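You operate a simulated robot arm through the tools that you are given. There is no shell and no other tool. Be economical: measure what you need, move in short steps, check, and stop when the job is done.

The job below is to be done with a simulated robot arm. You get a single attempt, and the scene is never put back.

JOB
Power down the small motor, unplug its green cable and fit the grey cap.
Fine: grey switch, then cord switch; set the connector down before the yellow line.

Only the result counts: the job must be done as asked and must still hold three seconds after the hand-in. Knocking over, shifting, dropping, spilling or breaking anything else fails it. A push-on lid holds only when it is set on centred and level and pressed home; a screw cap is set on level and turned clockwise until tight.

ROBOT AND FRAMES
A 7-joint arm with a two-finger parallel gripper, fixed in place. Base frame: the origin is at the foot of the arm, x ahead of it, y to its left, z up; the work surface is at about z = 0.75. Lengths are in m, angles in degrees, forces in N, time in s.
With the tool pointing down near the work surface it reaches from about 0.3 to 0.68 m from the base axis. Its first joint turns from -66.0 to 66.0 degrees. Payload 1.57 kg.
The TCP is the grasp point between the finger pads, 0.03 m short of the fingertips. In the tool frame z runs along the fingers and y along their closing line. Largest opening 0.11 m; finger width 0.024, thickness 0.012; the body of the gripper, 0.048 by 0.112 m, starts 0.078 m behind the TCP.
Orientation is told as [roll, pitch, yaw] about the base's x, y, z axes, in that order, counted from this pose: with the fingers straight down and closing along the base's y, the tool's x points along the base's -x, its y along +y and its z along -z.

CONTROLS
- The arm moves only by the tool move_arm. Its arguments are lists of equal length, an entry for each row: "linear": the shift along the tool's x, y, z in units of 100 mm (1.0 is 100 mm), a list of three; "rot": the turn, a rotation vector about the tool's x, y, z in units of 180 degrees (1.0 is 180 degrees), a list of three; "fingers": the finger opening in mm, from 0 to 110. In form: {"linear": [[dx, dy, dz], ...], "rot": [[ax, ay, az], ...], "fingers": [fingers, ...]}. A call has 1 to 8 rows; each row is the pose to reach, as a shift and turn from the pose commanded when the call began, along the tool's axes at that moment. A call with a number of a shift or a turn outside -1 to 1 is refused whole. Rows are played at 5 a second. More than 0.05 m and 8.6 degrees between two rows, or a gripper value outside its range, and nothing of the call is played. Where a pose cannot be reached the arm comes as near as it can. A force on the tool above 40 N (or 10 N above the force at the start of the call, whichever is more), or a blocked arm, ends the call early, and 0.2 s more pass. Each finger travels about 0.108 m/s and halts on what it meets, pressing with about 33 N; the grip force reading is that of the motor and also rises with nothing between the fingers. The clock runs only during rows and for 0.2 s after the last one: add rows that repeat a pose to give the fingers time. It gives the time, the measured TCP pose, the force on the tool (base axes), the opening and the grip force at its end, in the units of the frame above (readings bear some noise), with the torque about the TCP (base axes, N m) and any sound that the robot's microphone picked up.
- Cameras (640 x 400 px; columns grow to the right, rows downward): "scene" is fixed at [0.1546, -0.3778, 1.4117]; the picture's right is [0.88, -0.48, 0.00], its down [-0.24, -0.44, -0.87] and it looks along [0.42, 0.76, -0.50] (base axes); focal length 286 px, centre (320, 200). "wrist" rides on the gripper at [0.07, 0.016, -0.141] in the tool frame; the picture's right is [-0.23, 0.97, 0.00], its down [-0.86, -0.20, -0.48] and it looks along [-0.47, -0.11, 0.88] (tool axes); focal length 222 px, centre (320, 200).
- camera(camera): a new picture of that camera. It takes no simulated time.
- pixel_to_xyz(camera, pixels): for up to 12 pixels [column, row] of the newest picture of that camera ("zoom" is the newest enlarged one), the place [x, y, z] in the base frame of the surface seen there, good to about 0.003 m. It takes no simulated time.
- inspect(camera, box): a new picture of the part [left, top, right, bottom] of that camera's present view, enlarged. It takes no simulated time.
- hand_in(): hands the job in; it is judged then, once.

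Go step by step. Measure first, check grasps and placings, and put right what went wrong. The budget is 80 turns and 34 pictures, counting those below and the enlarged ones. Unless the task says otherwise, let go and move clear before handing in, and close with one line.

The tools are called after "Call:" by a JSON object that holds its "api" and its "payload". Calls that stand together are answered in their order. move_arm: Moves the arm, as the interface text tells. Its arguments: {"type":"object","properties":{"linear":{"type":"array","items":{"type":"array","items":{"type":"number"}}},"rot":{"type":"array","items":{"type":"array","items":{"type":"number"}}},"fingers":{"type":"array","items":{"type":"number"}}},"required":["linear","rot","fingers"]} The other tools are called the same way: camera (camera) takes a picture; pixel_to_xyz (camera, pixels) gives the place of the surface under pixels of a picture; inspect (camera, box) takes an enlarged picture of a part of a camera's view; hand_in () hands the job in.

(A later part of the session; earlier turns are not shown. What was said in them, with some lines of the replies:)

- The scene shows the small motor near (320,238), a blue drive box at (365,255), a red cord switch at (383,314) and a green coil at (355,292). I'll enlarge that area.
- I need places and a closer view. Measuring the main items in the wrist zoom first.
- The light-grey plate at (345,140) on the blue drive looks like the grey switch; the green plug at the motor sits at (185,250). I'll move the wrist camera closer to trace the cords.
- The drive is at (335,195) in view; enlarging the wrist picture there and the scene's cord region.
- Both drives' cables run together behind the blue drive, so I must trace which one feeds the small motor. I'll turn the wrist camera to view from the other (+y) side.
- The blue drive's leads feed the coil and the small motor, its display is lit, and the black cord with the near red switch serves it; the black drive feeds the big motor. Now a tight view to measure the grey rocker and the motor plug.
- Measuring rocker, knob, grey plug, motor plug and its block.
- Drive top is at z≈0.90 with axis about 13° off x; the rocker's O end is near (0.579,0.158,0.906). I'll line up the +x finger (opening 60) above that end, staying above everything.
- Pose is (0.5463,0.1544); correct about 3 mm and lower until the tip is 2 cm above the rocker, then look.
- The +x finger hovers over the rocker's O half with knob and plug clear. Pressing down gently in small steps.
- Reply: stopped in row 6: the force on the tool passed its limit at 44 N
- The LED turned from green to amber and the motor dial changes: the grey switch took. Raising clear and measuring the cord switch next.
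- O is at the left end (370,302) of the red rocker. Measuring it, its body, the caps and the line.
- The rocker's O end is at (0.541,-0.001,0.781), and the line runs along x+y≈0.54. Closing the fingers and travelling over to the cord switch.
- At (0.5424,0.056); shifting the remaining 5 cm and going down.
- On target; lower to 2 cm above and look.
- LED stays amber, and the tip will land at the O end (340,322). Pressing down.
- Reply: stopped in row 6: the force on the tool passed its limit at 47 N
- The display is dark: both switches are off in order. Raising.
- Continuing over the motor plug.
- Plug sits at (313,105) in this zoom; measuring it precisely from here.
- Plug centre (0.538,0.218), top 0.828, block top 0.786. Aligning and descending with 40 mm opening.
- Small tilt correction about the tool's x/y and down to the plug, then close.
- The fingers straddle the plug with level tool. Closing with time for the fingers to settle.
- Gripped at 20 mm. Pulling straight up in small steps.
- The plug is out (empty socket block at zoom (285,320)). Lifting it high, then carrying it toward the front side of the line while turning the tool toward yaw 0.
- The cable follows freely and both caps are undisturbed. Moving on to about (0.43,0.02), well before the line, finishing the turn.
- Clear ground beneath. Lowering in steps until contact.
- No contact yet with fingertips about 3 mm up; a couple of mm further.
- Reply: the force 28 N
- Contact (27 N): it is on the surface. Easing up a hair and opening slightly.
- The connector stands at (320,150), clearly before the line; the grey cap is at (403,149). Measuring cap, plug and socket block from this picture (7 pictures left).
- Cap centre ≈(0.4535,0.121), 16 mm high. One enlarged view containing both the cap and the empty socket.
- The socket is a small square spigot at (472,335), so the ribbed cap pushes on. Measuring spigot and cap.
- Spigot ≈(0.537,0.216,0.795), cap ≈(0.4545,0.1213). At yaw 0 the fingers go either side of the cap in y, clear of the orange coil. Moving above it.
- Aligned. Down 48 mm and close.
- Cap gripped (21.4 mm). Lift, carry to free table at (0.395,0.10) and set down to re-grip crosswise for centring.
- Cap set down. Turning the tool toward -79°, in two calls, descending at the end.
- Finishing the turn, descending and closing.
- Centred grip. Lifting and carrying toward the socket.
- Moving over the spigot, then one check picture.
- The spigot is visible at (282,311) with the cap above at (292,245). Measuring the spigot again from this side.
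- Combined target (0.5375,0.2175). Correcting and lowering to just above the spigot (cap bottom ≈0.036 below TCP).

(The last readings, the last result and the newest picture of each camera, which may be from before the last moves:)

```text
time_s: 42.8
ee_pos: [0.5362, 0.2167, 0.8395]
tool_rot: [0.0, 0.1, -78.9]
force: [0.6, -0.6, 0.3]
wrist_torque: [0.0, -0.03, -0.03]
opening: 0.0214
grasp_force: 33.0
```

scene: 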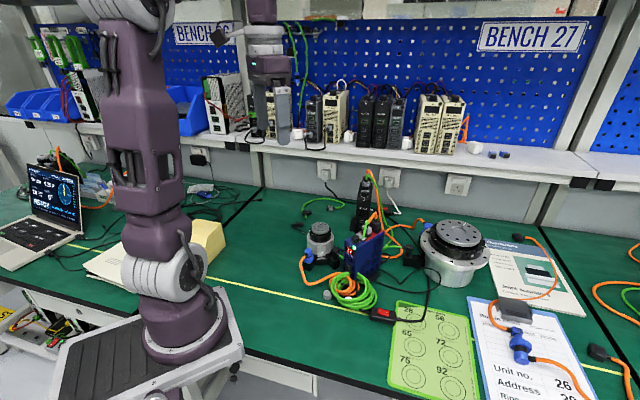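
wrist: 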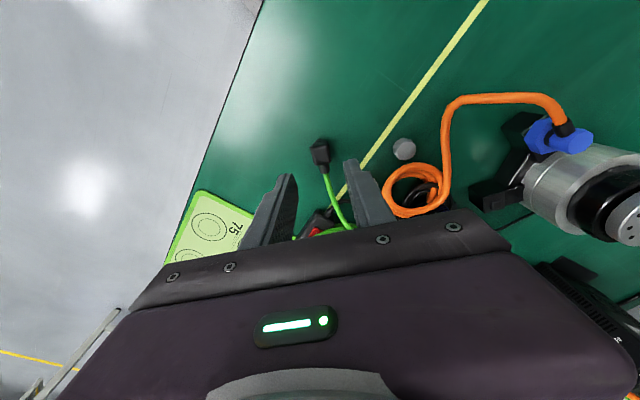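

Steady at (0.5366,0.2170). Nudging 1 mm and pressing down in fine steps.

Call:
{"api": "move_arm", "payload": {"linear": [[0.002, 0.008, 0.05], [0.002, 0.008, 0.08], [0.002, 0.008, 0.1], [0.002, 0.008, 0.12], [0.002, 0.008, 0.14], [0.002, 0.008, 0.155], [0.002, 0.008, 0.17]], "rot": [[0, 0, 0], [0, 0, 0], [0, 0, 0], [0, 0, 0], [0, 0, 0], [0, 0, 0], [0, 0, 0]], "fingers": [12, 12, 12, 12, 12, 12, 12]}}

Call:
{"api": "inspect", "payload": {"camera": "scene", "box": [300, 215, 380, 270]}}

```text
time_s: 44.4
ee_pos: [0.538, 0.2165, 0.8254]
tool_rot: [0.0, 0.0, -78.8]
force: [-0.3, 0.9, 0.2]
wrist_torque: [-0.02, 0.02, -0.03]
opening: 0.0213
grasp_force: 33.3
```

```text
7.27 times, centred on (340, 242) of scene
```

zoom: 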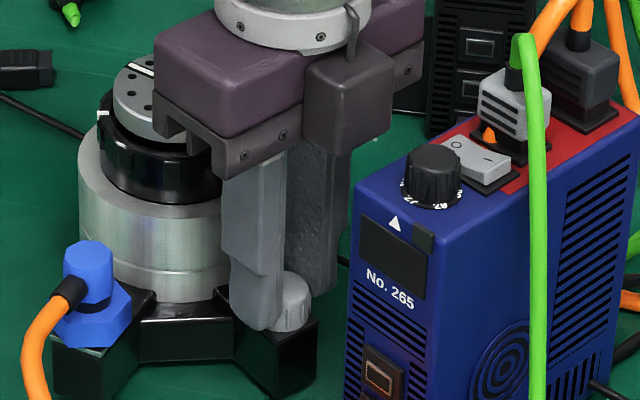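

The cap is just over the spigot with no resistance yet. Continuing down in 1 mm steps.

Call:
{"api": "move_arm", "payload": {"linear": [[0, 0, 0.01], [0, 0, 0.02], [0, 0, 0.03], [0, 0, 0.04], [0, 0, 0.05], [0, 0, 0.06]], "rot": [[0, 0, 0], [0, 0, 0], [0, 0, 0], [0, 0, 0], [0, 0, 0], [0, 0, 0]], "fingers": [12, 12, 12, 12, 12, 12]}}

```text
time_s: 45.8
ee_pos: [0.5394, 0.2184, 0.8206]
tool_rot: [0.2, 0.0, -78.9]
force: [-3.8, -8.3, 27.3]
wrist_torque: [-0.22, 0.12, -0.03]
opening: 0.0214
grasp_force: 33.3
```

Resistance is 27 N at what should be about seated depth. Easing the lateral load 1 mm and pressing further.

Call:
{"api": "move_arm", "payload": {"linear": [[-0.01, -0.003, 0.0], [-0.01, -0.003, 0.01], [-0.01, -0.003, 0.02], [-0.01, -0.003, 0.03], [-0.01, -0.003, 0.04], [-0.01, -0.003, 0.05]], "rot": [[0, 0, 0], [0, 0, 0], [0, 0, 0], [0, 0, 0], [0, 0, 0], [0, 0, 0]], "fingers": [12, 12, 12, 12, 12, 12]}}

```text
time_s: 46.7
ee_pos: [0.5396, 0.219, 0.8194]
tool_rot: [0.2, 0.1, -78.8]
force: [-3.8, -1.0, 11.9]
wrist_torque: [-0.23, 0.24, 0.08]
opening: 0.0214
grasp_force: 33.1
stopped in row 4: the force on the tool passed its limit at 43 N (the readings are from after the stop); the commanded pose is now the measured one
```

Hard stop at 43 N. Releasing, rising, and closing the fingers to press from on top.

Call:
{"api": "move_arm", "payload": {"linear": [[0, 0, 0], [0, 0, 0], [0, 0, -0.2], [0, 0, -0.5], [0, 0, -0.5]], "rot": [[0, 0, 0], [0, 0, 0], [0, 0, 0], [0, 0, 0], [0, 0, 0]], "fingers": [30, 36, 36, 36, 36]}}

Call:
{"api": "inspect", "payload": {"camera": "wrist", "box": [270, 100, 380, 200]}}

```text
time_s: 47.9
ee_pos: [0.5385, 0.2166, 0.8678]
tool_rot: [0.2, 0.1, -78.9]
force: [-0.4, -0.5, -0.8]
wrist_torque: [-0.03, -0.01, 0.0]
opening: 0.036
grasp_force: 0.2
```

```text
4.00 times, centred on (325, 150) of wrist
```

zoom: 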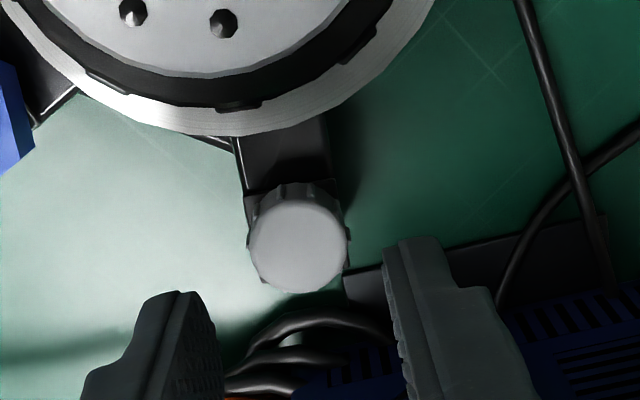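

The cap sits on the block at (298,240). Measuring its top for level and centre.

Call:
{"api": "pixel_to_xyz", "payload": {"camera": "zoom", "pixels": [[298, 245], [258, 245], [340, 245], [298, 208], [298, 285], [270, 215], [328, 275], [328, 215], [270, 275], [298, 230], [298, 260], [285, 160]]}}

```text
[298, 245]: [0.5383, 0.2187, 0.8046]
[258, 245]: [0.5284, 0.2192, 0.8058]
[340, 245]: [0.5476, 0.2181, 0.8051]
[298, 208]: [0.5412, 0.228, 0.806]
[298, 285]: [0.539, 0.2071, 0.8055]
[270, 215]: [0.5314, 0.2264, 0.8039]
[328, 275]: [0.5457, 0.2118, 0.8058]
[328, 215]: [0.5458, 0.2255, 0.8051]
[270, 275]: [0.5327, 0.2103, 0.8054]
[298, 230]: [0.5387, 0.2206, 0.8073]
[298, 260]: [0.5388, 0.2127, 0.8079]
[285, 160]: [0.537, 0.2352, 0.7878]
```

Cap top is level at z≈0.805, i.e. bottom at the plate. A final press from above with closed fingers to be sure it's home.

Call:
{"api": "move_arm", "payload": {"linear": [[0.015, 0, 0], [0.015, 0, 0], [0.015, 0, 0.2], [0.015, 0, 0.3], [0.015, 0, 0.33], [0.015, 0, 0.35], [0.015, 0, 0.37], [0.015, 0, 0.39]], "rot": [[0, 0, 0], [0, 0, 0], [0, 0, 0], [0, 0, 0], [0, 0, 0], [0, 0, 0], [0, 0, 0], [0, 0, 0]], "fingers": [15, 0, 0, 0, 0, 0, 0, 0]}}

```text
time_s: 49.6
ee_pos: [0.5394, 0.219, 0.8344]
tool_rot: [0.2, -0.1, -78.9]
force: [-6.6, -1.0, 16.6]
wrist_torque: [-0.1, 0.24, 0.05]
opening: 0.0
grasp_force: 21.0
stopped in row 8: the force on the tool passed its limit at 44 N (the readings are from after the stop); the commanded pose is now the measured one
```

Pressed at 44 N without the cap sinking: it is home. Rising clear and checking the whole scene.

Call:
{"api": "move_arm", "payload": {"linear": [[0, 0, -0.3], [0, 0, -0.6], [0, 0, -1.0]], "rot": [[0, 0, 0], [0, 0, 0], [0, 0, 0]], "fingers": [0, 0, 0]}}

Call:
{"api": "move_arm", "payload": {"linear": [[0, 0, -0.4], [0, 0, -0.8], [0, 0, -1.0]], "rot": [[0, 0, 0], [0, 0, 0], [0, 0, 0]], "fingers": [0, 0, 0]}}

Call:
{"api": "inspect", "payload": {"camera": "scene", "box": [280, 200, 440, 330]}}

```text
time_s: 50.4
ee_pos: [0.5377, 0.2191, 0.9313]
tool_rot: [0.2, -0.1, -78.8]
force: [0.6, -0.8, 0.2]
wrist_torque: [-0.02, 0.03, 0.01]
opening: 0.0
grasp_force: 21.5
```

```text
time_s: 51.2
ee_pos: [0.538, 0.2208, 1.0334]
tool_rot: [0.2, 0.0, -78.9]
force: [0.6, 0.0, -0.2]
wrist_torque: [0.01, 0.0, 0.01]
opening: 0.0
grasp_force: 21.4
```

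```text
3.08 times, centred on (360, 265) of scene
```

zoom: 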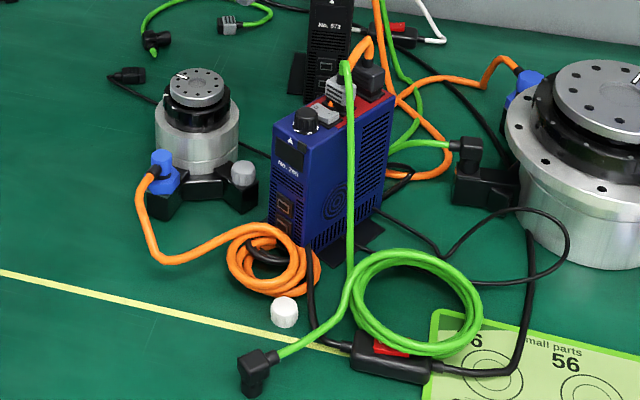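

The drive is dark, the grey cap sits level on the socket (242,173), and the connector stands before the yellow line at (255,370). Everything else looks undisturbed, so I'm handing in.

Call:
{"api": "hand_in", "payload": {}}

```text
The job is handed in.
```

The small motor is powered down (grey switch, then cord switch), its green cable is unplugged with the connector standing before the yellow line, and the grey cap is pressed home; the job is handed in.
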